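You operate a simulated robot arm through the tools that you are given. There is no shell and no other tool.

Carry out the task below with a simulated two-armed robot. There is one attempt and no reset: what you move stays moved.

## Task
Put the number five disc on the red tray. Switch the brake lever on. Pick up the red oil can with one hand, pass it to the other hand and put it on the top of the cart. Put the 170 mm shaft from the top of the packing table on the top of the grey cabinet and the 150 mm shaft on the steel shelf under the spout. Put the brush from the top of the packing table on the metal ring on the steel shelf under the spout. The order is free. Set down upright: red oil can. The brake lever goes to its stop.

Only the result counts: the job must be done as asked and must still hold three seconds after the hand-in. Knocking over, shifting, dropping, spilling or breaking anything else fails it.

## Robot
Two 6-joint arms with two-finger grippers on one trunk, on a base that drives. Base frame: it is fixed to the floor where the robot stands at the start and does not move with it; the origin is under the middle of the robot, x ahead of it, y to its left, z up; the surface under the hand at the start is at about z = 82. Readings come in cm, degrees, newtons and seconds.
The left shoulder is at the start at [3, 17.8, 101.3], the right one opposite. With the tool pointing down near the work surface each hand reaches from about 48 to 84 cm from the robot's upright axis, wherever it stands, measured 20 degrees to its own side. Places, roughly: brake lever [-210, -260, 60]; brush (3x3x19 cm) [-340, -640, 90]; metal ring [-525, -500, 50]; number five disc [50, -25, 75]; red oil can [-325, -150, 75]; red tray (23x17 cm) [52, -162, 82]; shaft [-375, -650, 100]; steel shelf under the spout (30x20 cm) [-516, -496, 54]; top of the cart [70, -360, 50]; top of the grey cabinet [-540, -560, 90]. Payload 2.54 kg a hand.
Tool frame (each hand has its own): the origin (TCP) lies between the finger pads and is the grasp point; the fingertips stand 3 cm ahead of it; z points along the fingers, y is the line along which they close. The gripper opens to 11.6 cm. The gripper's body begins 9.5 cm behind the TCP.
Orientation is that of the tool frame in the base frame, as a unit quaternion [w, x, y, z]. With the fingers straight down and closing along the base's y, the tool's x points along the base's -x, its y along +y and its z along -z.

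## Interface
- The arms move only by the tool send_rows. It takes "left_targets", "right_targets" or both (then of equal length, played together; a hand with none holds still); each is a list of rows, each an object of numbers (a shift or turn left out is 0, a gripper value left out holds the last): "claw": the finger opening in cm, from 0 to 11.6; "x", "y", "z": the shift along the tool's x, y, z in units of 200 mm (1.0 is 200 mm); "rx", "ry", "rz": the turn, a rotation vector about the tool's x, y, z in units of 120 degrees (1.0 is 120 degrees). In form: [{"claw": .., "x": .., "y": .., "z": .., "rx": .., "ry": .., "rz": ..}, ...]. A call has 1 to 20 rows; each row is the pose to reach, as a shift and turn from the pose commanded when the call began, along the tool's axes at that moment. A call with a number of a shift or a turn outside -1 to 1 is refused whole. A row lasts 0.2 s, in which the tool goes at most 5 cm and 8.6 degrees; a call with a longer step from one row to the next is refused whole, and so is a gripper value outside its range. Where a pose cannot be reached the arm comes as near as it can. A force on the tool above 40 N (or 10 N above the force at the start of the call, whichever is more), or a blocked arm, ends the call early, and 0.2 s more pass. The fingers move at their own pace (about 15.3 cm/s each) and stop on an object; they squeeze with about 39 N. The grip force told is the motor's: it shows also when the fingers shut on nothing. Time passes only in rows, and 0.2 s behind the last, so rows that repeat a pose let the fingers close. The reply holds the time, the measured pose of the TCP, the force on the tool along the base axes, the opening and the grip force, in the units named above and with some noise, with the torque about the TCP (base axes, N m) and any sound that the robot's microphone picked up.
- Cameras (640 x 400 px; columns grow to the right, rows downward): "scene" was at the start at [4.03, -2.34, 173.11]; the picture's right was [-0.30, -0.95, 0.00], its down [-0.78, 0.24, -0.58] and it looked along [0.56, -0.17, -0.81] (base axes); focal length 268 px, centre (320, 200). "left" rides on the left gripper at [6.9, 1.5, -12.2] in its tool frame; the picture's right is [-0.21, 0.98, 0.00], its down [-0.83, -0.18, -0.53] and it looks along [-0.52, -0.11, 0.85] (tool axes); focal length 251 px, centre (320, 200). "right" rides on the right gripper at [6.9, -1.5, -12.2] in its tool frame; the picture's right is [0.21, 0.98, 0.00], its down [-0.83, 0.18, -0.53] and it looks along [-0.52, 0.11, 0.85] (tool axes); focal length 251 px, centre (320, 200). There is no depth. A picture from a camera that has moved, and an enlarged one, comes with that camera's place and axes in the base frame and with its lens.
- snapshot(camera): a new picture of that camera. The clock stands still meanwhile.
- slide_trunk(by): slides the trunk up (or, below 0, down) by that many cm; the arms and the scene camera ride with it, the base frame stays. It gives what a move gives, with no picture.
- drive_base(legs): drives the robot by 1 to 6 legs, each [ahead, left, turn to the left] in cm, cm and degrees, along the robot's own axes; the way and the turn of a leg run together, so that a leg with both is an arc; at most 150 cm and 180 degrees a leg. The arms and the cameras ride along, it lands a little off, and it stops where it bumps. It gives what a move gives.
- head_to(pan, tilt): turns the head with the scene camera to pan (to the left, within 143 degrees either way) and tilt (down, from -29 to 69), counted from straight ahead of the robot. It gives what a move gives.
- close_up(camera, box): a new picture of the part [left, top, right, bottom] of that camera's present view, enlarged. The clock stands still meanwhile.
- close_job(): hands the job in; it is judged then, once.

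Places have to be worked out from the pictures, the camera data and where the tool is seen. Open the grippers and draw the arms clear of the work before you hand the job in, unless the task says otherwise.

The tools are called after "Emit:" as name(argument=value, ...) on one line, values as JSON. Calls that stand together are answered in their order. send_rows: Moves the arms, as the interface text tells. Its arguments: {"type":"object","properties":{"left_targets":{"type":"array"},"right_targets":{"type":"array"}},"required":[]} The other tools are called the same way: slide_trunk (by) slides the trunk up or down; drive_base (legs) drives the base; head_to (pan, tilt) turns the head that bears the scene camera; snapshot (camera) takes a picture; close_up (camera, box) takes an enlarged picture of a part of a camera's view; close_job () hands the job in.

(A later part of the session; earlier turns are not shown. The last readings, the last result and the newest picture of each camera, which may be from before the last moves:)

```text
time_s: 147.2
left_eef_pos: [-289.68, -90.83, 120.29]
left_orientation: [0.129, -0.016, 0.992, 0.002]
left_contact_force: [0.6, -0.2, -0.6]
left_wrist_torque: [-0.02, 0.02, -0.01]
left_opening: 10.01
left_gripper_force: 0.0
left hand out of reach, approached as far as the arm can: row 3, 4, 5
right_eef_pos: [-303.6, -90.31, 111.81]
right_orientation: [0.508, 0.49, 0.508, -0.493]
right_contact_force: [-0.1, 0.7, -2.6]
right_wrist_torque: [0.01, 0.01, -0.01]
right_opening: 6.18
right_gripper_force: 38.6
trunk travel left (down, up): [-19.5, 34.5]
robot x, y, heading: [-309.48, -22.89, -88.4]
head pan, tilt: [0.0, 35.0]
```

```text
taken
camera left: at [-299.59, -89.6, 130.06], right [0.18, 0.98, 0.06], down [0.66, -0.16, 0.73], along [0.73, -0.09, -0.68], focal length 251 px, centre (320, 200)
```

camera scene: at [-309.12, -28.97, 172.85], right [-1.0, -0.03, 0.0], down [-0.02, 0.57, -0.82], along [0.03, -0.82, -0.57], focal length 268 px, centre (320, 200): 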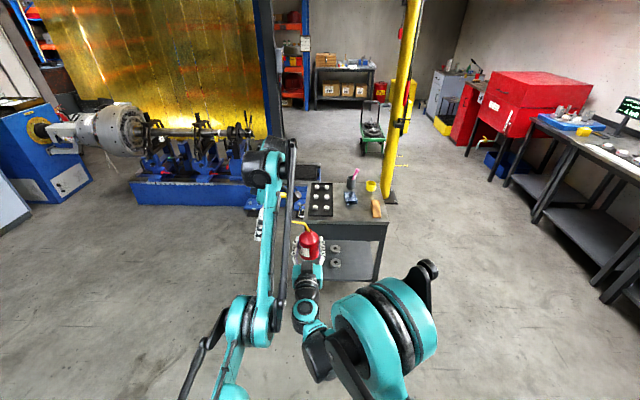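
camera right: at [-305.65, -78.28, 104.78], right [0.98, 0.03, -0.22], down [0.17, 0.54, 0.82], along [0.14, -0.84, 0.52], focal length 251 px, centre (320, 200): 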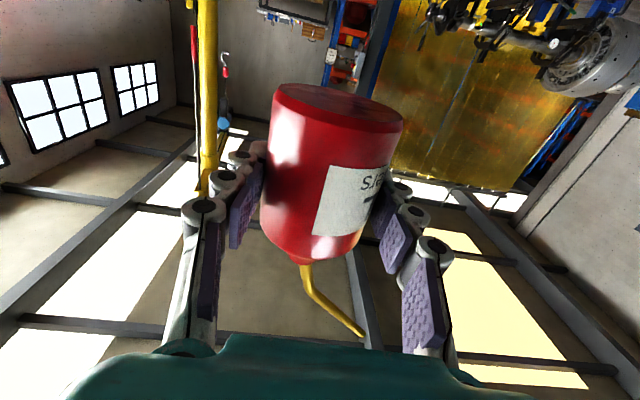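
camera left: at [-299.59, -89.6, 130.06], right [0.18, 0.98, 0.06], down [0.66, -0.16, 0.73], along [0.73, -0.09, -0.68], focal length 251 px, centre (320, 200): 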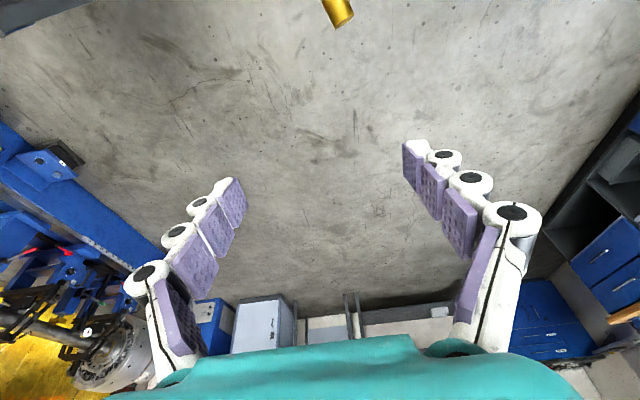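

Staged; the spout's tip is at about z = 121.5, below the palm's path. I move the left hand right, over the can, with the open fingers passing before and behind it.

Emit:
send_rows(left_targets=[{"x": 0.15, "y": 0.003, "z": -0.01}, {"x": 0.3, "y": 0.006, "z": -0.02}, {"x": 0.45, "y": 0.008, "z": -0.03}, {"x": 0.58, "y": 0.01, "z": -0.035}, {"x": 0.714, "y": 0.0125, "z": -0.039}, {"x": 0.714, "y": 0.0125, "z": -0.039}])

Emit:
snapshot(camera="left")

Emit:
snapshot(camera="right")

Emit:
close_up(camera="scene", box=[230, 180, 390, 320])

```text
time_s: 148.6
left_eef_pos: [-302.28, -91.44, 117.6]
left_orientation: [0.131, -0.028, 0.991, 0.005]
left_contact_force: [0.2, 0.6, 1.1]
left_wrist_torque: [-0.02, -0.02, -0.01]
left_opening: 10.02
left_gripper_force: 0.1
left hand out of reach, approached as far as the arm can: row 2, 3, 4, 5, 6
right_eef_pos: [-304.93, -90.06, 111.7]
right_orientation: [0.505, 0.494, 0.505, -0.497]
right_contact_force: [0.4, -0.8, -1.6]
right_wrist_torque: [0.02, 0.01, 0.02]
right_opening: 6.14
right_gripper_force: 38.7
trunk travel left (down, up): [-19.5, 34.5]
robot x, y, heading: [-309.38, -22.75, -88.6]
head pan, tilt: [0.0, 35.0]
```

```text
taken
camera left: at [-312.13, -90.59, 127.39], right [0.15, 0.99, 0.06], down [0.67, -0.15, 0.73], along [0.73, -0.07, -0.68], focal length 251 px, centre (320, 200)
```

left: 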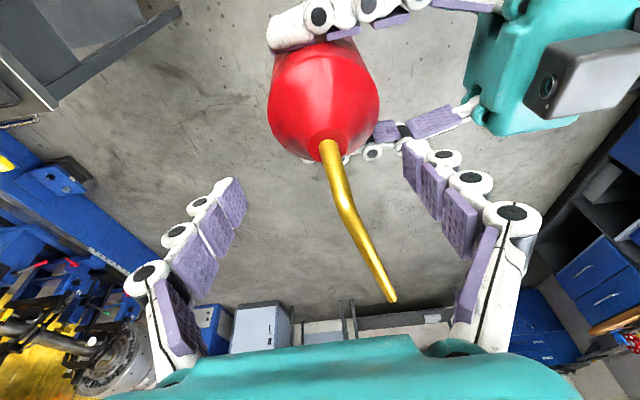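

```text
taken
camera right: at [-306.64, -77.98, 104.73], right [0.98, 0.02, -0.22], down [0.17, 0.54, 0.82], along [0.13, -0.84, 0.52], focal length 251 px, centre (320, 200)
```

right: 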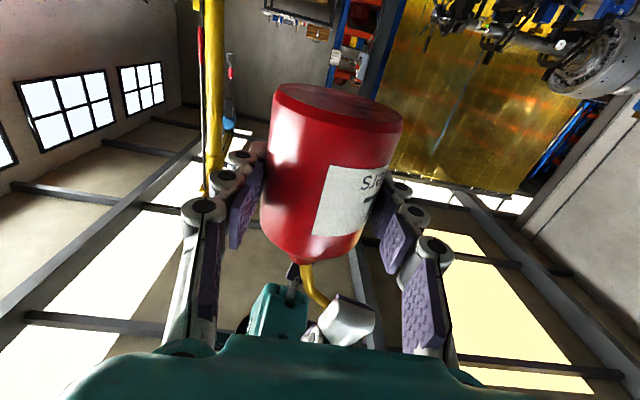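

```text
2.86 times, centred on (310, 250) of scene
camera zoom: at [-309.12, -28.93, 172.85], right [-1.0, -0.03, 0.0], down [-0.02, 0.57, -0.82], along [0.03, -0.82, -0.57], focal length 764 px, centre (349, 57)
```

zoom: 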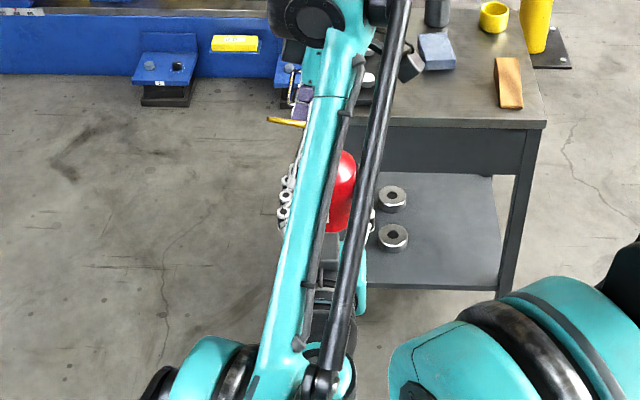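

Left TCP is about 2.6 cm left of the can's axis, at its reach limit for this tilt. I shift the can 2.6 cm left with the right hand so it comes centred between the left fingers.

Emit:
send_rows(right_targets=[{"y": 0.04}, {"y": 0.08}, {"y": 0.12}, {"y": 0.13}, {"y": 0.13}])

Emit:
snapshot(camera="left")

Emit:
snapshot(camera="right")

```text
time_s: 149.8
left_eef_pos: [-299.21, -91.86, 117.53]
left_orientation: [0.13, -0.05, 0.99, 0.007]
left_contact_force: [0.0, -0.5, -0.5]
left_wrist_torque: [-0.01, 0.0, 0.01]
left_opening: 9.99
left_gripper_force: 0.0
right_eef_pos: [-303.59, -90.72, 111.63]
right_orientation: [-0.5, -0.499, -0.499, 0.501]
right_contact_force: [0.5, -0.7, -2.0]
right_wrist_torque: [0.01, 0.02, 0.0]
right_opening: 6.15
right_gripper_force: 38.5
trunk travel left (down, up): [-19.5, 34.5]
robot x, y, heading: [-309.24, -22.81, -88.0]
head pan, tilt: [0.0, 35.0]
```

```text
taken
camera left: at [-309.17, -91.46, 127.43], right [0.11, 0.99, 0.06], down [0.67, -0.11, 0.73], along [0.73, -0.04, -0.68], focal length 251 px, centre (320, 200)
```

left: 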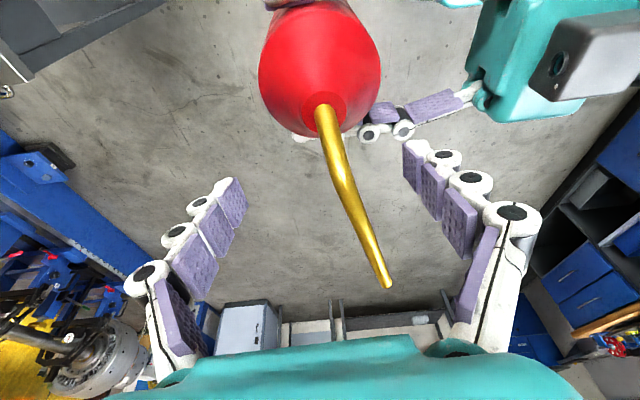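

```text
taken
camera right: at [-305.1, -78.5, 104.66], right [0.98, 0.0, -0.22], down [0.18, 0.54, 0.82], along [0.11, -0.84, 0.52], focal length 251 px, centre (320, 200)
```

right: 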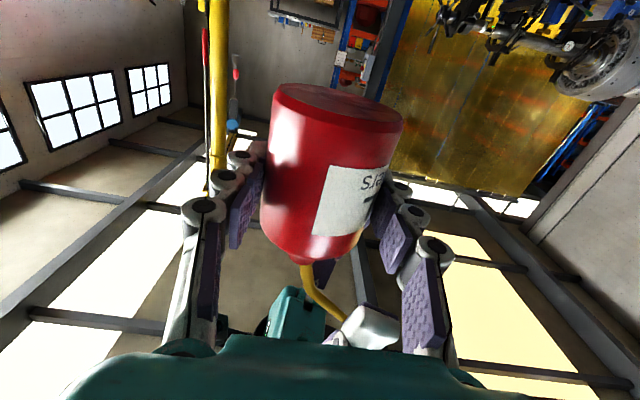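

Both hands have shifted and yawed slightly in opposite senses, so the arms seem to touch each other somewhere upstream. I look down at the arms.

Emit:
head_to(pan=0, tilt=58)

Emit:
snapshot(camera="scene")

```text
time_s: 150.7
left_eef_pos: [-299.16, -91.93, 117.58]
left_orientation: [0.13, -0.05, 0.99, 0.008]
left_contact_force: [0.8, 0.7, 0.1]
left_wrist_torque: [-0.01, 0.02, 0.02]
left_opening: 10.0
left_gripper_force: 0.1
right_eef_pos: [-303.39, -90.63, 111.53]
right_orientation: [-0.5, -0.499, -0.5, 0.501]
right_contact_force: [-0.4, 0.4, -2.0]
right_wrist_torque: [0.0, -0.02, -0.01]
right_opening: 6.14
right_gripper_force: 39.2
trunk travel left (down, up): [-19.5, 34.5]
robot x, y, heading: [-309.65, -22.77, -88.2]
head pan, tilt: [0.0, 58.0]
```

```text
taken
camera scene: at [-309.25, -27.01, 169.66], right [-1.0, -0.03, 0.0], down [-0.03, 0.85, -0.53], along [0.02, -0.53, -0.85], focal length 268 px, centre (320, 200)
```

scene: 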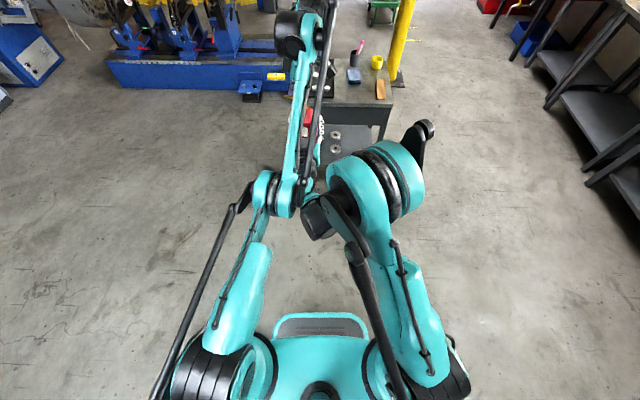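

The left elbow presses near the right wrist, so this crossing is too tight. I draw the left hand back out to the left and up, and will instead swing the can hand so it comes in from the right at 45°.

Emit:
send_rows(left_targets=[{"x": -0.15}, {"x": -0.3}, {"x": -0.45}, {"x": -0.6}, {"x": -0.75}, {"x": -0.75, "z": -0.15, "ry": 0.06}, {"x": -0.75, "z": -0.3, "ry": 0.125}, {"x": -0.75, "z": -0.3, "ry": 0.125}])

Emit:
snapshot(camera="scene")

```text
time_s: 152.5
left_eef_pos: [-290.85, -91.07, 127.09]
left_orientation: [-0.001, -0.016, 1.0, 0.001]
left_contact_force: [-0.4, 0.3, -0.2]
left_wrist_torque: [0.0, -0.02, -0.01]
left_opening: 10.01
left_gripper_force: 0.0
right_eef_pos: [-301.14, -90.3, 111.67]
right_orientation: [0.509, 0.49, 0.509, -0.492]
right_contact_force: [-0.2, -0.5, -2.2]
right_wrist_torque: [0.0, 0.01, 0.01]
right_opening: 6.13
right_gripper_force: 38.7
trunk travel left (down, up): [-19.5, 34.5]
robot x, y, heading: [-309.5, -22.77, -88.5]
head pan, tilt: [0.0, 58.0]
```

```text
taken
camera scene: at [-309.32, -27.07, 169.65], right [-1.0, -0.03, 0.0], down [-0.03, 0.85, -0.53], along [0.02, -0.53, -0.85], focal length 268 px, centre (320, 200)
```

scene: 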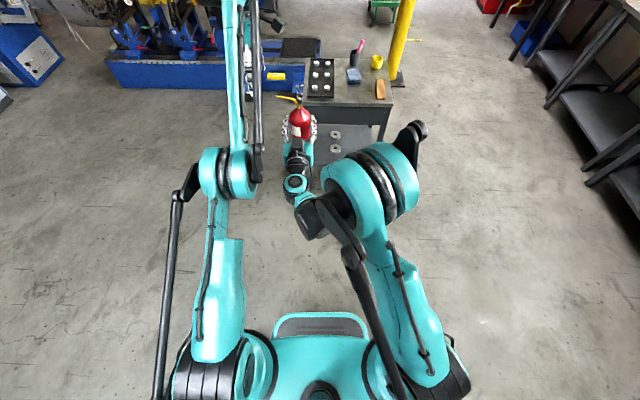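

The contact is gone and both hands are back at their commanded poses. I swing the right hand 45° to the left about the can while moving it 11 cm to the right.

Emit:
send_rows(right_targets=[{"y": -0.08, "rx": -0.06}, {"y": -0.16, "rx": -0.12}, {"y": -0.24, "rx": -0.18}, {"y": -0.32, "rx": -0.24}, {"y": -0.4, "rx": -0.3}, {"y": -0.48, "rx": -0.35}, {"y": -0.545, "rx": -0.375}, {"y": -0.545, "rx": -0.375}])

Emit:
send_rows(left_targets=[{"z": -0.1, "rz": 0.07}, {"z": -0.15, "rz": 0.14}, {"z": -0.15, "rz": 0.21}, {"z": -0.15, "rz": 0.28}, {"z": -0.15, "rz": 0.35}, {"z": -0.15, "rz": 0.42}, {"z": -0.15, "rz": 0.49}, {"z": -0.15, "rz": 0.56}, {"z": -0.15, "rz": 0.63}, {"z": -0.15, "rz": 0.7}, {"z": -0.15, "rz": 0.77}, {"z": -0.15, "rz": 0.84}, {"z": -0.15, "rz": 0.91}, {"z": -0.15, "rz": 0.98}, {"z": -0.15, "rz": 0.98}])

Emit:
snapshot(camera="scene")

Emit:
snapshot(camera="left")

```text
time_s: 154.3
left_eef_pos: [-290.77, -91.06, 126.93]
left_orientation: [0.0, -0.016, 1.0, 0.0]
left_contact_force: [0.2, 0.5, -0.1]
left_wrist_torque: [0.03, 0.01, -0.01]
left_opening: 10.0
left_gripper_force: 0.0
right_eef_pos: [-312.14, -90.57, 111.58]
right_orientation: [0.657, 0.257, 0.658, -0.261]
right_contact_force: [0.2, -1.2, -3.2]
right_wrist_torque: [-0.02, 0.01, -0.02]
right_opening: 6.13
right_gripper_force: 39.0
trunk travel left (down, up): [-19.5, 34.5]
robot x, y, heading: [-309.32, -23.04, -88.0]
head pan, tilt: [0.0, 58.0]
```

```text
time_s: 157.5
left_eef_pos: [-291.0, -90.49, 129.89]
left_orientation: [0.0, 0.847, 0.531, 0.0]
left_contact_force: [0.1, -0.8, 0.7]
left_wrist_torque: [0.02, 0.02, -0.01]
left_opening: 9.97
left_gripper_force: 0.0
left hand out of reach, approached as far as the arm can: row 2, 3, 4, 5, 6, 8, 9, 10, 11, 12, 13, 14, 15
right_eef_pos: [-312.02, -90.65, 111.46]
right_orientation: [0.657, 0.259, 0.658, -0.261]
right_contact_force: [0.3, -0.6, -3.2]
right_wrist_torque: [-0.01, -0.03, -0.03]
right_opening: 6.15
right_gripper_force: 39.1
trunk travel left (down, up): [-19.5, 34.5]
robot x, y, heading: [-309.28, -22.96, -88.3]
head pan, tilt: [0.0, 58.0]
```

```text
taken
camera scene: at [-309.27, -27.09, 169.65], right [-1.0, -0.03, 0.0], down [-0.03, 0.85, -0.53], along [0.02, -0.53, -0.85], focal length 268 px, centre (320, 200)
```

scene: 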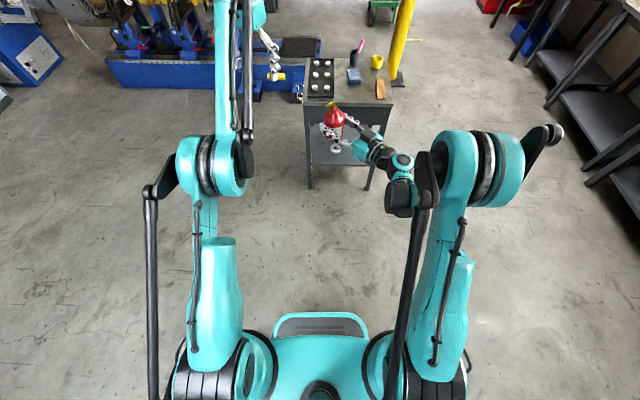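

```text
taken
camera left: at [-286.63, -85.01, 142.06], right [0.79, -0.62, 0.0], down [-0.52, -0.66, 0.53], along [-0.33, -0.42, -0.85], focal length 251 px, centre (320, 200)
```

left: 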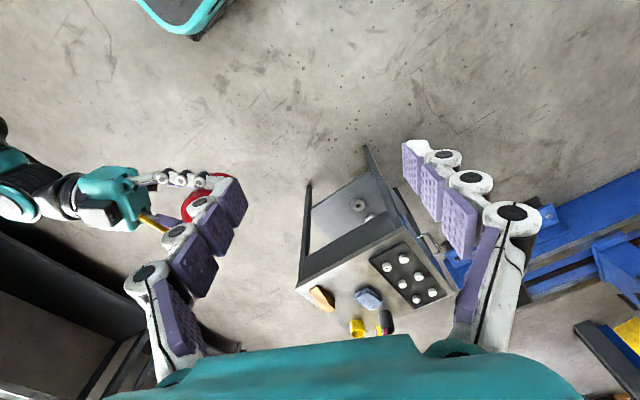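

The right hand now comes in from the right at 45°, leaving the middle free. I bring the can a little nearer and left, then place the left hand back-left of it at z ≈ 118 with its closing line parallel to the right hand's axis.

Emit:
send_rows(right_targets=[{"y": 0.1}, {"y": 0.2}, {"y": 0.283, "z": 0.009}, {"y": 0.283, "z": 0.009}])

Emit:
send_rows(left_targets=[{"x": 0.08, "y": -0.08, "z": 0.05, "rz": 0.03}, {"x": 0.16, "y": -0.17, "z": 0.15, "rz": 0.06}, {"x": 0.25, "y": -0.27, "z": 0.25, "rz": 0.1}, {"x": 0.35, "y": -0.37, "z": 0.35, "rz": 0.143}, {"x": 0.45, "y": -0.47, "z": 0.45, "rz": 0.143}, {"x": 0.558, "y": -0.58, "z": 0.55, "rz": 0.143}, {"x": 0.558, "y": -0.58, "z": 0.595, "rz": 0.143}, {"x": 0.558, "y": -0.58, "z": 0.595, "rz": 0.143}])

Emit:
snapshot(camera="left")

Emit:
snapshot(camera="scene")

```text
time_s: 158.5
left_eef_pos: [-291.05, -90.54, 129.97]
left_orientation: [0.0, 0.847, 0.531, 0.0]
left_contact_force: [-0.5, -0.3, -0.2]
left_wrist_torque: [0.03, -0.03, 0.03]
left_opening: 10.0
left_gripper_force: 0.0
right_eef_pos: [-307.82, -86.67, 111.59]
right_orientation: [0.657, 0.26, 0.658, -0.261]
right_contact_force: [-1.1, 0.7, -1.7]
right_wrist_torque: [-0.01, -0.01, 0.0]
right_opening: 6.17
right_gripper_force: 39.6
trunk travel left (down, up): [-19.5, 34.5]
robot x, y, heading: [-309.59, -22.81, -88.1]
head pan, tilt: [0.0, 58.0]
```

```text
time_s: 160.3
left_eef_pos: [-297.03, -85.67, 122.92]
left_orientation: [-0.001, 0.917, 0.4, 0.001]
left_contact_force: [-0.2, -0.7, -0.5]
left_wrist_torque: [-0.04, 0.02, 0.01]
left_opening: 10.0
left_gripper_force: 0.1
left hand out of reach, approached as far as the arm can: row 3, 4, 5, 6, 7, 8
right_eef_pos: [-307.88, -86.79, 111.6]
right_orientation: [0.657, 0.258, 0.658, -0.26]
right_contact_force: [0.1, 0.8, -2.0]
right_wrist_torque: [0.0, -0.02, 0.04]
right_opening: 6.15
right_gripper_force: 39.0
trunk travel left (down, up): [-19.5, 34.5]
robot x, y, heading: [-309.71, -22.5, -88.3]
head pan, tilt: [0.0, 58.0]
```

```text
taken
camera left: at [-291.28, -81.66, 134.92], right [0.57, -0.82, 0.0], down [-0.7, -0.48, 0.53], along [-0.44, -0.3, -0.85], focal length 251 px, centre (320, 200)
```

left: 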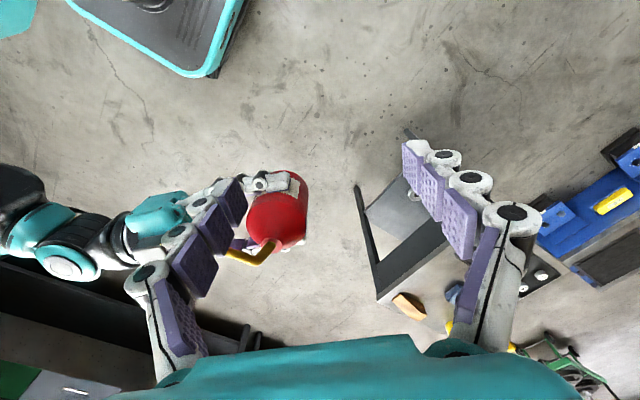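

```text
taken
camera scene: at [-309.24, -27.03, 169.65], right [-1.0, -0.03, 0.0], down [-0.03, 0.85, -0.53], along [0.02, -0.53, -0.85], focal length 268 px, centre (320, 200)
```

scene: 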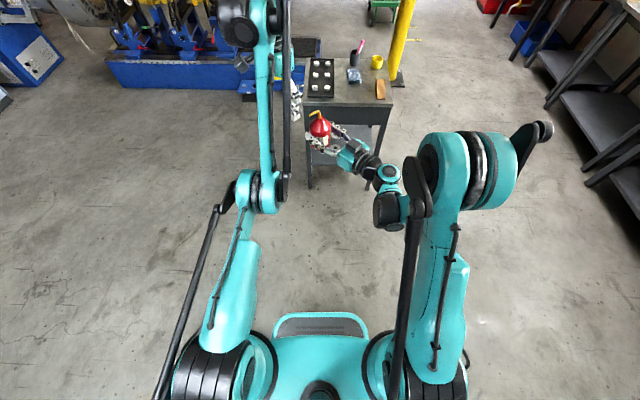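

The left hand is held at [−297, −86, 123]; its closing line is right. I raise it 4 cm so the fingertips clear the spout, and move it over the can's axis.

Emit:
send_rows(left_targets=[{"z": -0.2}, {"z": -0.2}, {"x": -0.13, "y": -0.1, "z": -0.2}, {"x": -0.26, "y": -0.2, "z": -0.2}, {"x": -0.39, "y": -0.3, "z": -0.2}, {"x": -0.41, "y": -0.325, "z": -0.2}, {"x": -0.41, "y": -0.325, "z": -0.2}])

Emit:
snapshot(camera="left")

Emit:
snapshot(camera="scene")

```text
time_s: 161.9
left_eef_pos: [-307.29, -86.88, 126.74]
left_orientation: [0.0, 0.917, 0.399, 0.0]
left_contact_force: [-0.5, -0.8, -0.4]
left_wrist_torque: [0.01, -0.01, 0.01]
left_opening: 10.01
left_gripper_force: 0.1
right_eef_pos: [-307.99, -86.69, 111.66]
right_orientation: [0.657, 0.258, 0.658, -0.262]
right_contact_force: [0.4, 0.2, -2.2]
right_wrist_torque: [0.0, -0.02, 0.03]
right_opening: 6.14
right_gripper_force: 39.1
trunk travel left (down, up): [-19.5, 34.5]
robot x, y, heading: [-309.68, -23.07, -88.1]
head pan, tilt: [0.0, 58.0]
```

```text
taken
camera left: at [-301.55, -82.92, 138.79], right [0.57, -0.82, 0.0], down [-0.7, -0.48, 0.53], along [-0.44, -0.3, -0.85], focal length 251 px, centre (320, 200)
```

left: 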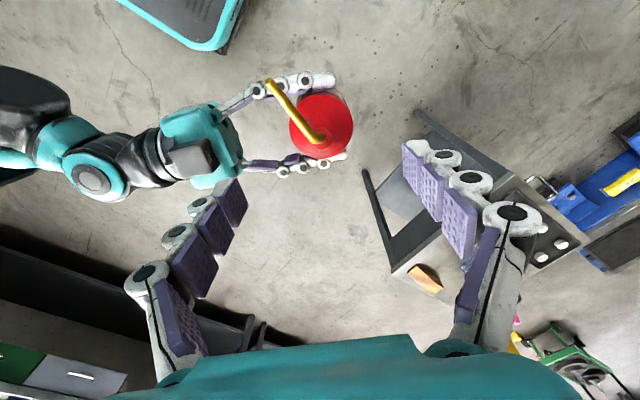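

```text
taken
camera scene: at [-309.31, -27.01, 169.65], right [-1.0, -0.03, 0.0], down [-0.03, 0.85, -0.53], along [0.02, -0.53, -0.85], focal length 268 px, centre (320, 200)
```

scene: 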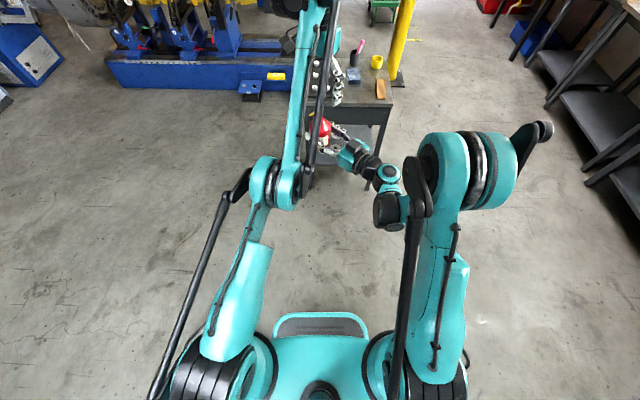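

The left fingers straddle the can exactly (its neck projects to [−307.2, −86.6], under the TCP). I descend 13.5 cm so the pads reach the can's body.

Emit:
send_rows(left_targets=[{"z": 0.12}, {"z": 0.24}, {"z": 0.36}, {"z": 0.46}, {"z": 0.54}, {"z": 0.61}, {"z": 0.675}, {"z": 0.675}])

Emit:
snapshot(camera="left")

Emit:
snapshot(camera="right")

```text
time_s: 163.7
left_eef_pos: [-308.09, -90.73, 117.81]
left_orientation: [0.001, 0.917, 0.399, -0.001]
left_contact_force: [0.0, 1.0, 0.2]
left_wrist_torque: [-0.03, -0.01, 0.05]
left_opening: 9.99
left_gripper_force: 0.0
left hand out of reach, approached as far as the arm can: row 3, 4, 5, 6, 7, 8
right_eef_pos: [-307.9, -86.58, 111.56]
right_orientation: [0.657, 0.259, 0.658, -0.261]
right_contact_force: [0.0, -0.2, -2.5]
right_wrist_torque: [0.01, 0.0, -0.01]
right_opening: 6.17
right_gripper_force: 39.1
trunk travel left (down, up): [-19.5, 34.5]
robot x, y, heading: [-309.01, -22.8, -88.2]
head pan, tilt: [0.0, 58.0]
```

```text
taken
camera left: at [-302.17, -86.82, 129.94], right [0.57, -0.82, 0.0], down [-0.7, -0.48, 0.53], along [-0.44, -0.3, -0.85], focal length 251 px, centre (320, 200)
```

left: 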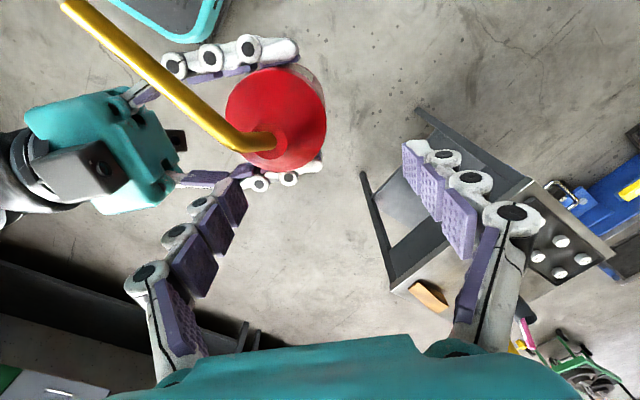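

```text
taken
camera right: at [-317.8, -79.47, 104.65], right [0.67, 0.71, -0.22], down [-0.26, 0.5, 0.82], along [0.7, -0.49, 0.52], focal length 251 px, centre (320, 200)
```

right: 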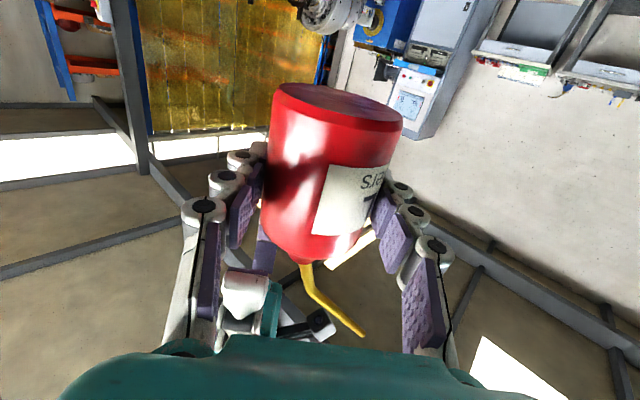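

At this wrist roll the left arm drifts forward when lowered, as if its last joint were at its limit. I go back up and turn the left gripper half a turn the other way, which gives the same closing line.

Emit:
send_rows(left_targets=[{"z": -0.15}, {"z": -0.3}, {"z": -0.45}, {"x": 0.1, "y": -0.1, "z": -0.45}, {"x": 0.13, "y": -0.13, "z": -0.45, "rz": -0.07}, {"x": 0.13, "y": -0.13, "z": -0.45, "rz": -0.14}, {"x": 0.13, "y": -0.13, "z": -0.45, "rz": -0.21}, {"x": 0.13, "y": -0.13, "z": -0.45, "rz": -0.28}, {"x": 0.13, "y": -0.13, "z": -0.45, "rz": -0.35}, {"x": 0.13, "y": -0.13, "z": -0.45, "rz": -0.42}, {"x": 0.13, "y": -0.13, "z": -0.45, "rz": -0.49}, {"x": 0.13, "y": -0.13, "z": -0.45, "rz": -0.56}, {"x": 0.13, "y": -0.13, "z": -0.45, "rz": -0.63}, {"x": 0.13, "y": -0.13, "z": -0.45, "rz": -0.7}, {"x": 0.13, "y": -0.13, "z": -0.45, "rz": -0.75}, {"x": 0.13, "y": -0.13, "z": -0.45, "rz": -0.75}])

Emit:
send_rows(left_targets=[{"rz": -0.07}, {"rz": -0.14}, {"rz": -0.21}, {"rz": -0.28}, {"rz": -0.35}, {"rz": -0.42}, {"rz": -0.49}, {"rz": -0.56}, {"rz": -0.63}, {"rz": -0.7}, {"rz": -0.75}, {"rz": -0.75}])

Emit:
snapshot(camera="left")

Emit:
snapshot(camera="scene")

```text
time_s: 167.1
left_eef_pos: [-308.15, -87.33, 126.97]
left_orientation: [0.0, 0.365, 0.931, 0.0]
left_contact_force: [0.5, 0.4, -0.5]
left_wrist_torque: [-0.01, 0.01, 0.03]
left_opening: 10.02
left_gripper_force: 0.0
left hand out of reach, approached as far as the arm can: row 3
right_eef_pos: [-307.88, -86.65, 111.59]
right_orientation: [0.657, 0.259, 0.658, -0.261]
right_contact_force: [0.0, 0.4, -2.2]
right_wrist_torque: [0.01, 0.03, 0.01]
right_opening: 6.13
right_gripper_force: 39.1
trunk travel left (down, up): [-19.5, 34.5]
robot x, y, heading: [-309.0, -23.11, -88.3]
head pan, tilt: [0.0, 58.0]
```

```text
time_s: 169.7
left_eef_pos: [-308.28, -87.31, 126.84]
left_orientation: [0.0, -0.4, 0.916, 0.0]
left_contact_force: [0.4, 0.8, 1.2]
left_wrist_torque: [-0.02, 0.02, -0.01]
left_opening: 10.02
left_gripper_force: 0.1
right_eef_pos: [-307.91, -86.81, 111.61]
right_orientation: [0.657, 0.258, 0.658, -0.261]
right_contact_force: [0.5, -0.2, -2.6]
right_wrist_torque: [0.02, 0.01, -0.02]
right_opening: 6.14
right_gripper_force: 38.8
trunk travel left (down, up): [-19.5, 34.5]
robot x, y, heading: [-309.76, -23.26, -88.6]
head pan, tilt: [0.0, 58.0]
```

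```text
taken
camera left: at [-314.06, -91.39, 138.94], right [-0.57, 0.82, 0.0], down [0.69, 0.48, 0.53], along [0.44, 0.3, -0.85], focal length 251 px, centre (320, 200)
```

left: 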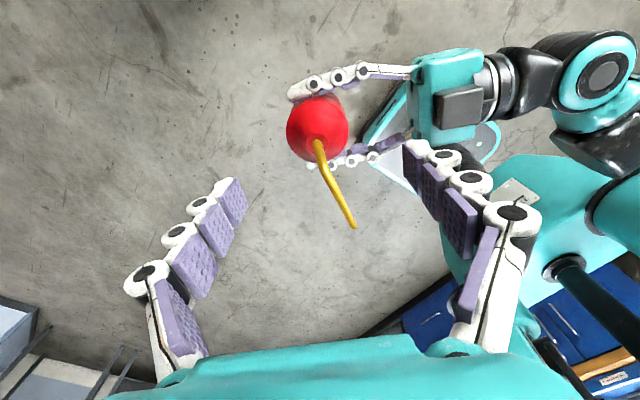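

```text
taken
camera scene: at [-309.27, -27.0, 169.66], right [-1.0, -0.03, 0.0], down [-0.03, 0.85, -0.53], along [0.02, -0.53, -0.85], focal length 268 px, centre (320, 200)
```

scene: 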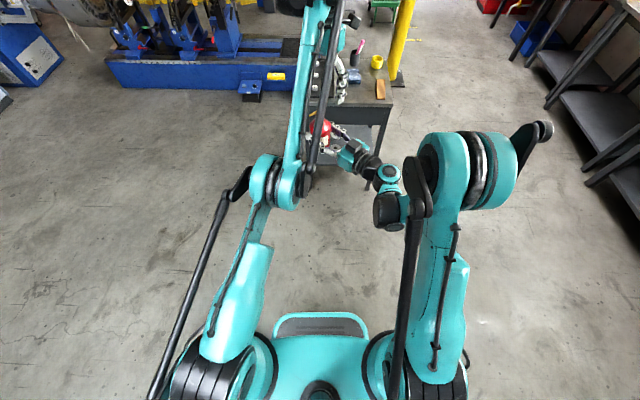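

This roll is reached freely. I shift under 1 cm to centre on the can and descend again.

Emit:
send_rows(left_targets=[{"x": -0.03, "y": -0.015, "z": 0.12}, {"x": -0.03, "y": -0.015, "z": 0.24}, {"x": -0.03, "y": -0.015, "z": 0.36}, {"x": -0.03, "y": -0.015, "z": 0.46}, {"x": -0.03, "y": -0.015, "z": 0.54}, {"x": -0.03, "y": -0.015, "z": 0.61}, {"x": -0.03, "y": -0.015, "z": 0.67}, {"x": -0.03, "y": -0.015, "z": 0.67}])

Emit:
snapshot(camera="left")

Emit:
snapshot(camera="right")

```text
time_s: 171.5
left_eef_pos: [-308.86, -90.54, 117.88]
left_orientation: [0.0, -0.4, 0.917, -0.001]
left_contact_force: [0.2, -0.2, -0.1]
left_wrist_torque: [0.01, 0.0, -0.01]
left_opening: 9.98
left_gripper_force: 0.1
left hand out of reach, approached as far as the arm can: row 3, 4, 5, 6, 7, 8
right_eef_pos: [-307.84, -86.66, 111.68]
right_orientation: [0.657, 0.259, 0.658, -0.261]
right_contact_force: [0.7, -0.5, -2.5]
right_wrist_torque: [-0.03, 0.01, 0.0]
right_opening: 6.14
right_gripper_force: 39.0
trunk travel left (down, up): [-19.5, 34.5]
robot x, y, heading: [-309.37, -22.92, -88.2]
head pan, tilt: [0.0, 58.0]
```

```text
taken
camera left: at [-314.61, -94.72, 129.88], right [-0.57, 0.82, 0.0], down [0.7, 0.48, 0.53], along [0.44, 0.3, -0.85], focal length 251 px, centre (320, 200)
```

left: 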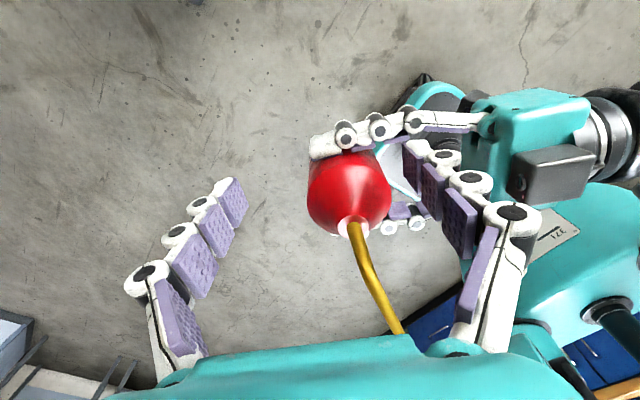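

```text
taken
camera right: at [-317.8, -79.47, 104.65], right [0.67, 0.71, -0.22], down [-0.26, 0.5, 0.82], along [0.7, -0.49, 0.52], focal length 251 px, centre (320, 200)
```

right: 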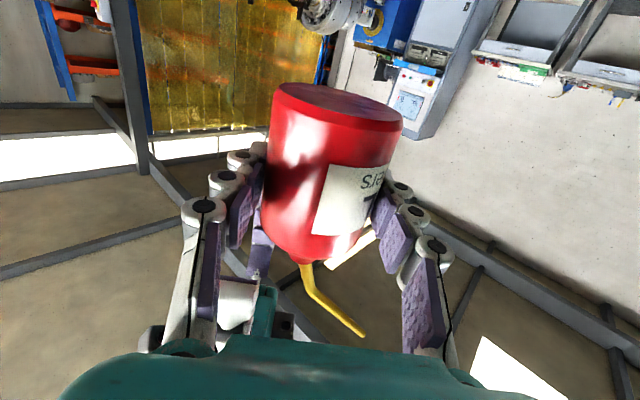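

The left arm appears to be stuck nearly straight (its wrist stays about 78 cm from the shoulder), so it slides outward instead of bending. I lift it off to the left side first and then command repeated inward targets to make the elbow bend again.

Emit:
send_rows(left_targets=[{"z": -0.2}, {"z": -0.4}, {"x": -0.12, "y": -0.14, "z": -0.4}, {"x": -0.24, "y": -0.28, "z": -0.4}, {"x": -0.36, "y": -0.42, "z": -0.4}, {"x": -0.48, "y": -0.55, "z": -0.4}, {"x": -0.594, "y": -0.677, "z": -0.4}, {"x": -0.594, "y": -0.677, "z": -0.4}])

Emit:
send_rows(left_targets=[{"x": -0.15, "y": 0.12, "z": 0.1}, {"x": -0.3, "y": 0.25, "z": 0.2}, {"x": -0.45, "y": 0.4, "z": 0.3}, {"x": -0.55, "y": 0.5, "z": 0.4}, {"x": -0.6, "y": 0.55, "z": 0.55}, {"x": -0.6, "y": 0.55, "z": 0.55}, {"x": -0.6, "y": 0.55, "z": 0.55}, {"x": -0.6, "y": 0.55, "z": 0.55}, {"x": -0.6, "y": 0.55, "z": 0.55}, {"x": -0.6, "y": 0.55, "z": 0.55}, {"x": -0.6, "y": 0.55, "z": 0.55}, {"x": -0.6, "y": 0.55, "z": 0.55}])

Emit:
snapshot(camera="scene")

```text
time_s: 173.3
left_eef_pos: [-290.59, -91.04, 125.76]
left_orientation: [0.0, -0.398, 0.917, 0.0]
left_contact_force: [-0.3, -0.2, 0.1]
left_wrist_torque: [-0.01, -0.02, 0.02]
left_opening: 10.0
left_gripper_force: 0.1
right_eef_pos: [-307.99, -86.73, 111.63]
right_orientation: [0.658, 0.257, 0.658, -0.26]
right_contact_force: [0.5, 0.1, -2.9]
right_wrist_torque: [0.0, 0.02, 0.01]
right_opening: 6.12
right_gripper_force: 38.9
trunk travel left (down, up): [-19.5, 34.5]
robot x, y, heading: [-309.44, -22.91, -88.1]
head pan, tilt: [0.0, 58.0]
```

```text
time_s: 175.9
left_eef_pos: [-290.21, -85.85, 122.93]
left_orientation: [0.0, -0.4, 0.916, 0.002]
left_contact_force: [0.1, -0.4, -0.3]
left_wrist_torque: [0.01, -0.01, 0.0]
left_opening: 10.0
left_gripper_force: 0.1
left hand out of reach, approached as far as the arm can: row 2, 3, 4, 5, 6, 7, 8, 9, 10, 11, 12
right_eef_pos: [-307.88, -86.72, 111.62]
right_orientation: [0.657, 0.258, 0.658, -0.261]
right_contact_force: [-0.9, -0.4, -1.8]
right_wrist_torque: [0.02, 0.0, -0.02]
right_opening: 6.13
right_gripper_force: 39.2
trunk travel left (down, up): [-19.5, 34.5]
robot x, y, heading: [-309.62, -22.74, -88.2]
head pan, tilt: [0.0, 58.0]
```

```text
taken
camera scene: at [-309.24, -27.0, 169.66], right [-1.0, -0.03, 0.0], down [-0.03, 0.85, -0.53], along [0.02, -0.53, -0.85], focal length 268 px, centre (320, 200)
```

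scene: 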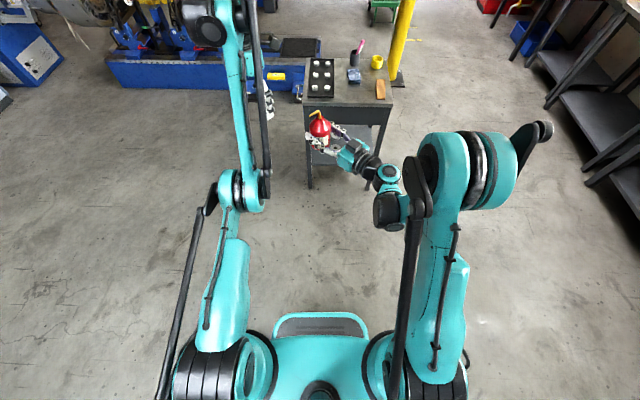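

The arm is on the wrong side of straight (elbow under the line), which blocks it from coming nearer. I extend it near its limit and then tilt the left tool back toward the robot, which should force the elbow to flip up.

Emit:
send_rows(left_targets=[{"x": 0.1, "y": -0.08, "z": -0.13}, {"x": 0.205, "y": -0.162, "z": -0.255}, {"x": 0.15, "y": -0.11, "z": -0.255, "rx": -0.034, "ry": -0.037}, {"x": 0.09, "y": -0.05, "z": -0.255, "rx": -0.068, "ry": -0.073}, {"x": 0.03, "y": 0.0, "z": -0.255, "rx": -0.102, "ry": -0.11}, {"x": -0.03, "y": 0.06, "z": -0.255, "rx": -0.136, "ry": -0.146}, {"x": -0.1, "y": 0.12, "z": -0.255, "rx": -0.17, "ry": -0.183}, {"x": -0.166, "y": 0.18, "z": -0.255, "rx": -0.2, "ry": -0.215}, {"x": -0.22, "y": 0.23, "z": -0.2, "rx": -0.2, "ry": -0.215}, {"x": -0.28, "y": 0.28, "z": -0.15, "rx": -0.2, "ry": -0.215}, {"x": -0.34, "y": 0.33, "z": -0.1, "rx": -0.2, "ry": -0.215}, {"x": -0.34, "y": 0.33, "z": -0.1, "rx": -0.2, "ry": -0.215}])

Emit:
snapshot(camera="scene")

```text
time_s: 178.5
left_eef_pos: [-289.85, -76.71, 124.65]
left_orientation: [0.088, -0.388, 0.896, 0.199]
left_contact_force: [0.9, -0.7, -0.7]
left_wrist_torque: [0.06, 0.0, -0.04]
left_opening: 9.99
left_gripper_force: 0.1
left hand out of reach, approached as far as the arm can: row 3, 4, 5, 6, 7, 8, 9, 10, 11, 12
right_eef_pos: [-307.76, -86.61, 111.49]
right_orientation: [0.658, 0.258, 0.658, -0.26]
right_contact_force: [0.0, -0.7, -2.6]
right_wrist_torque: [-0.01, -0.01, 0.01]
right_opening: 6.13
right_gripper_force: 39.0
trunk travel left (down, up): [-19.5, 34.5]
robot x, y, heading: [-309.29, -22.91, -88.1]
head pan, tilt: [0.0, 58.0]
```

```text
taken
camera scene: at [-309.26, -27.03, 169.65], right [-1.0, -0.03, 0.0], down [-0.03, 0.85, -0.53], along [0.02, -0.53, -0.85], focal length 268 px, centre (320, 200)
```

scene: 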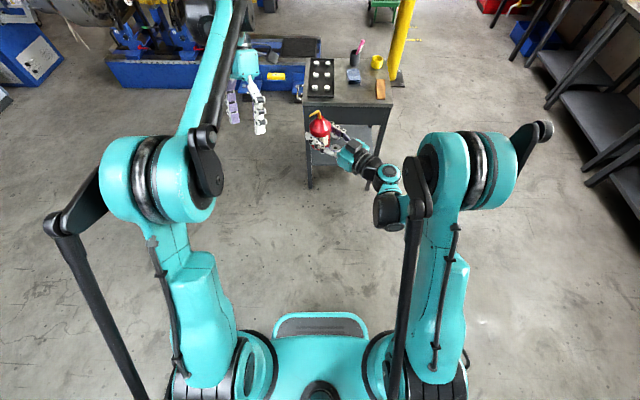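

The left elbow has flipped up and now mirrors the right one. I level the left tool back to vertical and bring it to the start point back-left of the can ([−296.6, −75.3, 118]).

Emit:
send_rows(left_targets=[{"x": 0.05, "y": 0.03, "z": 0.06, "rx": 0.028, "ry": 0.03}, {"x": 0.11, "y": 0.07, "z": 0.12, "rx": 0.057, "ry": 0.061}, {"x": 0.17, "y": 0.11, "z": 0.19, "rx": 0.085, "ry": 0.092}, {"x": 0.23, "y": 0.15, "z": 0.26, "rx": 0.114, "ry": 0.122}, {"x": 0.286, "y": 0.195, "z": 0.331, "rx": 0.142, "ry": 0.153}, {"x": 0.286, "y": 0.195, "z": 0.331, "rx": 0.142, "ry": 0.153}])

Emit:
snapshot(camera="left")

Emit:
snapshot(camera="scene")

```text
time_s: 179.9
left_eef_pos: [-296.3, -75.39, 118.24]
left_orientation: [0.002, -0.399, 0.917, 0.0]
left_contact_force: [0.3, -0.1, -1.1]
left_wrist_torque: [0.04, 0.03, 0.01]
left_opening: 10.02
left_gripper_force: 0.0
right_eef_pos: [-307.84, -86.74, 111.61]
right_orientation: [0.657, 0.259, 0.658, -0.262]
right_contact_force: [0.4, 0.5, -3.0]
right_wrist_torque: [0.0, 0.01, 0.05]
right_opening: 6.15
right_gripper_force: 39.0
trunk travel left (down, up): [-19.5, 34.5]
robot x, y, heading: [-309.4, -23.17, -88.1]
head pan, tilt: [0.0, 58.0]
```

```text
taken
camera left: at [-302.18, -79.42, 130.22], right [-0.57, 0.82, 0.0], down [0.69, 0.48, 0.54], along [0.44, 0.3, -0.84], focal length 251 px, centre (320, 200)
```

left: 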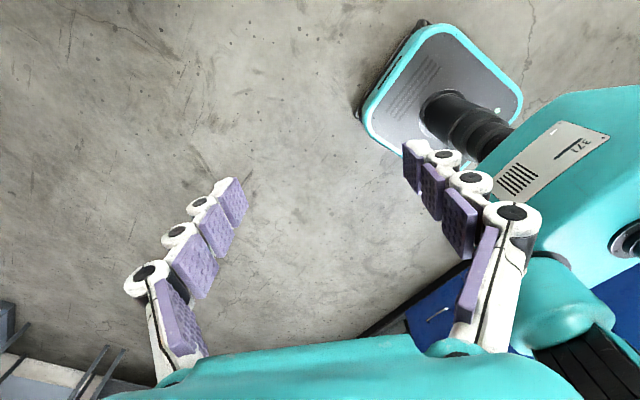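

```text
taken
camera scene: at [-309.24, -27.08, 169.65], right [-1.0, -0.03, 0.0], down [-0.03, 0.85, -0.53], along [0.02, -0.53, -0.85], focal length 268 px, centre (320, 200)
```

scene: 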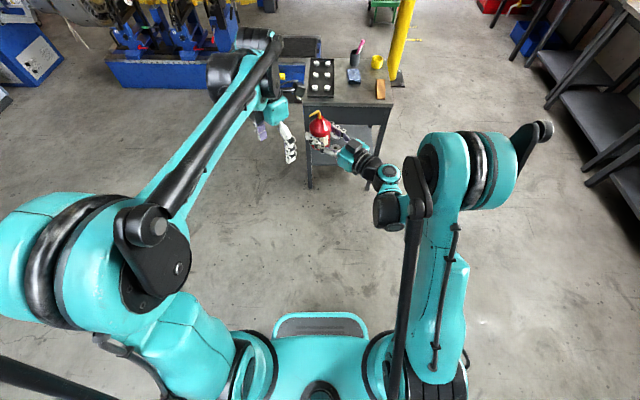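

Both arms are in good shape now. I slide the left hand 16 cm along to the can, staying above the right fingers and the spout.

Emit:
send_rows(left_targets=[{"x": 0.16, "y": 0.003}, {"x": 0.32, "y": 0.007}, {"x": 0.48, "y": 0.01}, {"x": 0.64, "y": 0.013}, {"x": 0.76, "y": 0.015}, {"x": 0.8, "y": 0.017}, {"x": 0.8, "y": 0.017}])

Emit:
snapshot(camera="left")

Emit:
close_up(camera="scene", box=[230, 50, 430, 230])

Emit:
snapshot(camera="right")

```text
time_s: 181.5
left_eef_pos: [-307.75, -86.88, 118.07]
left_orientation: [0.002, -0.399, 0.917, 0.0]
left_contact_force: [0.4, -0.3, 0.8]
left_wrist_torque: [-0.02, 0.02, 0.0]
left_opening: 10.01
left_gripper_force: 0.0
right_eef_pos: [-307.89, -86.72, 111.57]
right_orientation: [0.657, 0.258, 0.658, -0.261]
right_contact_force: [-0.4, -0.1, -1.9]
right_wrist_torque: [0.01, 0.01, 0.01]
right_opening: 6.16
right_gripper_force: 38.6
trunk travel left (down, up): [-19.5, 34.5]
robot x, y, heading: [-309.41, -22.79, -88.2]
head pan, tilt: [0.0, 58.0]
```

```text
taken
camera left: at [-313.73, -90.87, 130.08], right [-0.57, 0.82, 0.0], down [0.69, 0.48, 0.54], along [0.44, 0.31, -0.84], focal length 251 px, centre (320, 200)
```

left: 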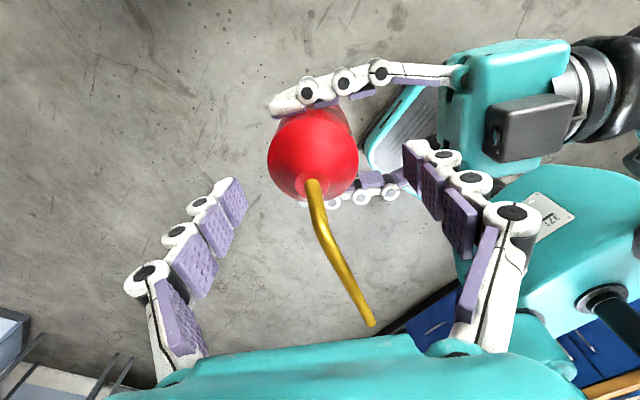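

```text
2.22 times, centred on (330, 140) of scene
camera zoom: at [-309.26, -26.99, 169.66], right [-1.0, -0.03, 0.0], down [-0.03, 0.85, -0.53], along [0.02, -0.53, -0.85], focal length 595 px, centre (298, 333)
```

zoom: 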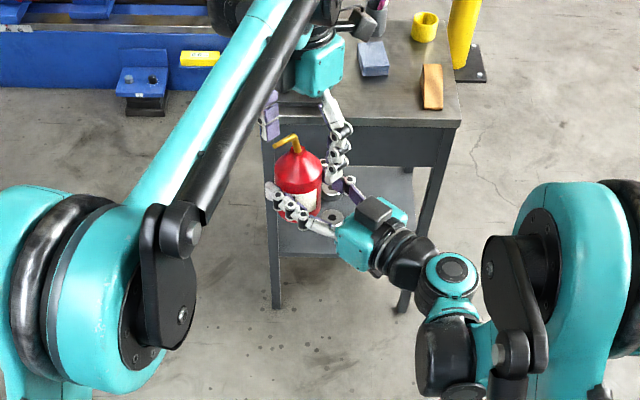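

```text
taken
camera right: at [-317.81, -79.48, 104.64], right [0.67, 0.71, -0.22], down [-0.26, 0.5, 0.82], along [0.7, -0.49, 0.52], focal length 251 px, centre (320, 200)
```

right: 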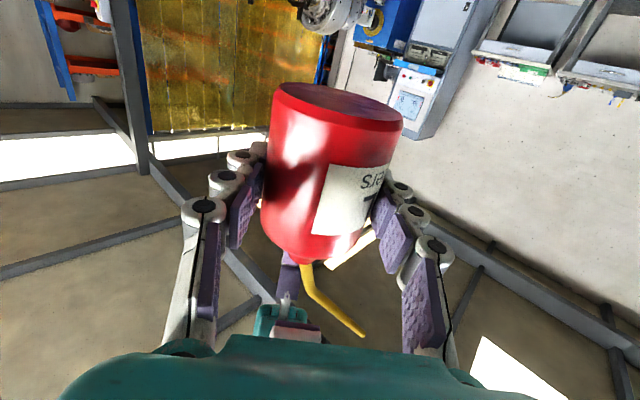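

The can is centred between the left fingers. I descend 5 cm in small steps.

Emit:
send_rows(left_targets=[{"z": 0.06}, {"z": 0.12}, {"z": 0.18}, {"z": 0.24}, {"z": 0.25}])

Emit:
snapshot(camera="left")

Emit:
snapshot(camera="right")

Emit:
close_up(camera="scene", box=[270, 90, 390, 180])

```text
time_s: 182.7
left_eef_pos: [-307.68, -86.78, 113.21]
left_orientation: [0.001, -0.399, 0.917, 0.001]
left_contact_force: [-0.1, -0.5, 0.4]
left_wrist_torque: [0.02, -0.02, 0.03]
left_opening: 9.98
left_gripper_force: 0.0
right_eef_pos: [-307.94, -86.81, 111.66]
right_orientation: [0.657, 0.259, 0.658, -0.261]
right_contact_force: [-0.4, 0.4, -2.8]
right_wrist_torque: [0.01, 0.01, 0.04]
right_opening: 6.12
right_gripper_force: 39.0
trunk travel left (down, up): [-19.5, 34.5]
robot x, y, heading: [-309.59, -22.95, -88.4]
head pan, tilt: [0.0, 58.0]
```

```text
taken
camera left: at [-313.65, -90.95, 125.21], right [-0.57, 0.82, 0.0], down [0.69, 0.48, 0.54], along [0.44, 0.31, -0.84], focal length 251 px, centre (320, 200)
```

left: 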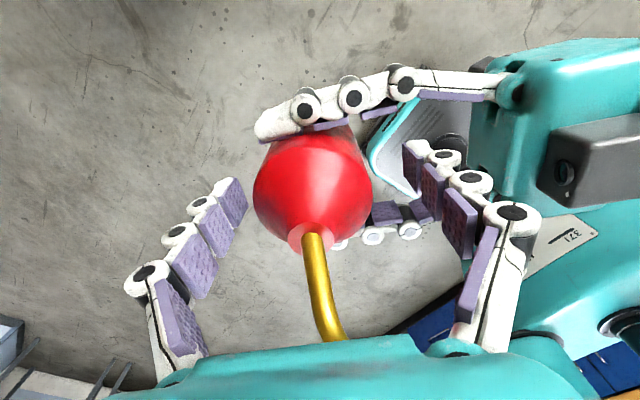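

```text
taken
camera right: at [-317.8, -79.48, 104.64], right [0.67, 0.71, -0.22], down [-0.26, 0.5, 0.82], along [0.7, -0.49, 0.52], focal length 251 px, centre (320, 200)
```

right: 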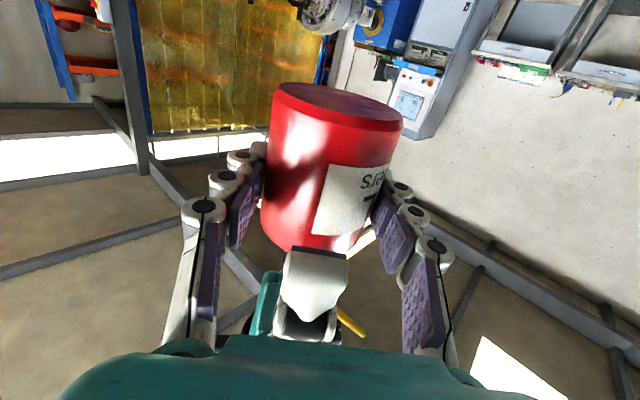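

```text
4.44 times, centred on (330, 135) of scene
camera zoom: at [-309.26, -26.99, 169.66], right [-1.0, -0.03, 0.0], down [-0.03, 0.85, -0.53], along [0.02, -0.53, -0.85], focal length 1189 px, centre (276, 489)
```

zoom: 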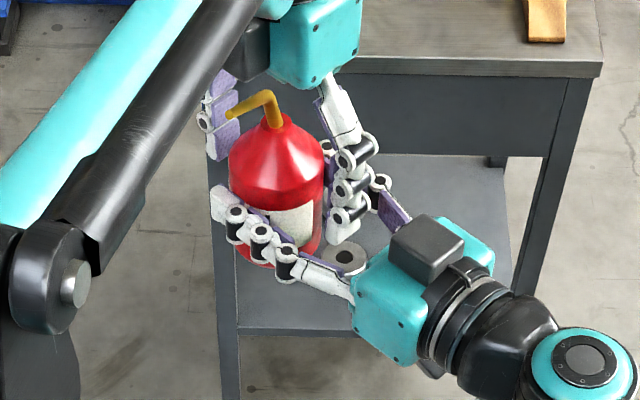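

The left fingers straddle the can body at the right height. I close the left gripper on it.

Emit:
send_rows(left_targets=[{"claw": 0}, {}, {}, {}, {}])

Emit:
close_up(camera="scene", box=[270, 90, 390, 180])

Emit:
snapshot(camera="left")

```text
time_s: 183.9
left_eef_pos: [-307.87, -86.93, 113.2]
left_orientation: [0.003, -0.398, 0.917, 0.001]
left_contact_force: [8.9, -6.5, 1.8]
left_wrist_torque: [-0.23, -0.08, -0.15]
left_opening: 6.24
left_gripper_force: 39.2
right_eef_pos: [-307.98, -86.64, 111.67]
right_orientation: [0.657, 0.259, 0.658, -0.261]
right_contact_force: [-8.3, 7.1, -4.3]
right_wrist_torque: [0.17, -0.08, 0.16]
right_opening: 6.23
right_gripper_force: 39.4
trunk travel left (down, up): [-19.5, 34.5]
robot x, y, heading: [-309.54, -22.93, -88.1]
head pan, tilt: [0.0, 58.0]
```

```text
4.44 times, centred on (330, 135) of scene
camera zoom: at [-309.26, -27.0, 169.66], right [-1.0, -0.03, 0.0], down [-0.03, 0.85, -0.53], along [0.02, -0.53, -0.85], focal length 1189 px, centre (276, 489)
```

zoom: 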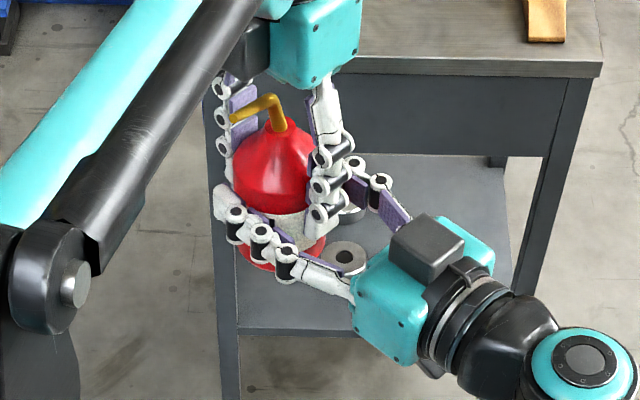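

```text
taken
camera left: at [-313.65, -90.96, 125.21], right [-0.57, 0.82, 0.0], down [0.69, 0.48, 0.54], along [0.44, 0.31, -0.84], focal length 251 px, centre (320, 200)
```

left: 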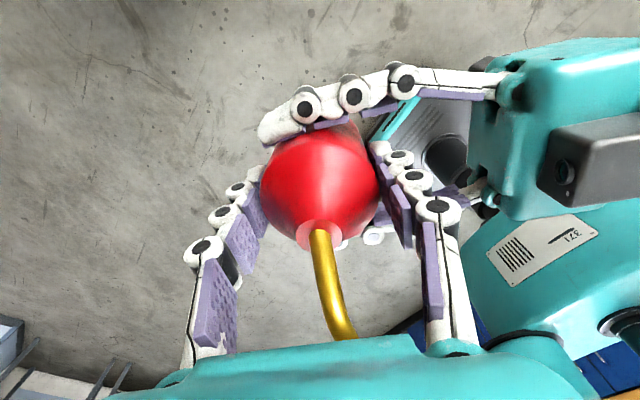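

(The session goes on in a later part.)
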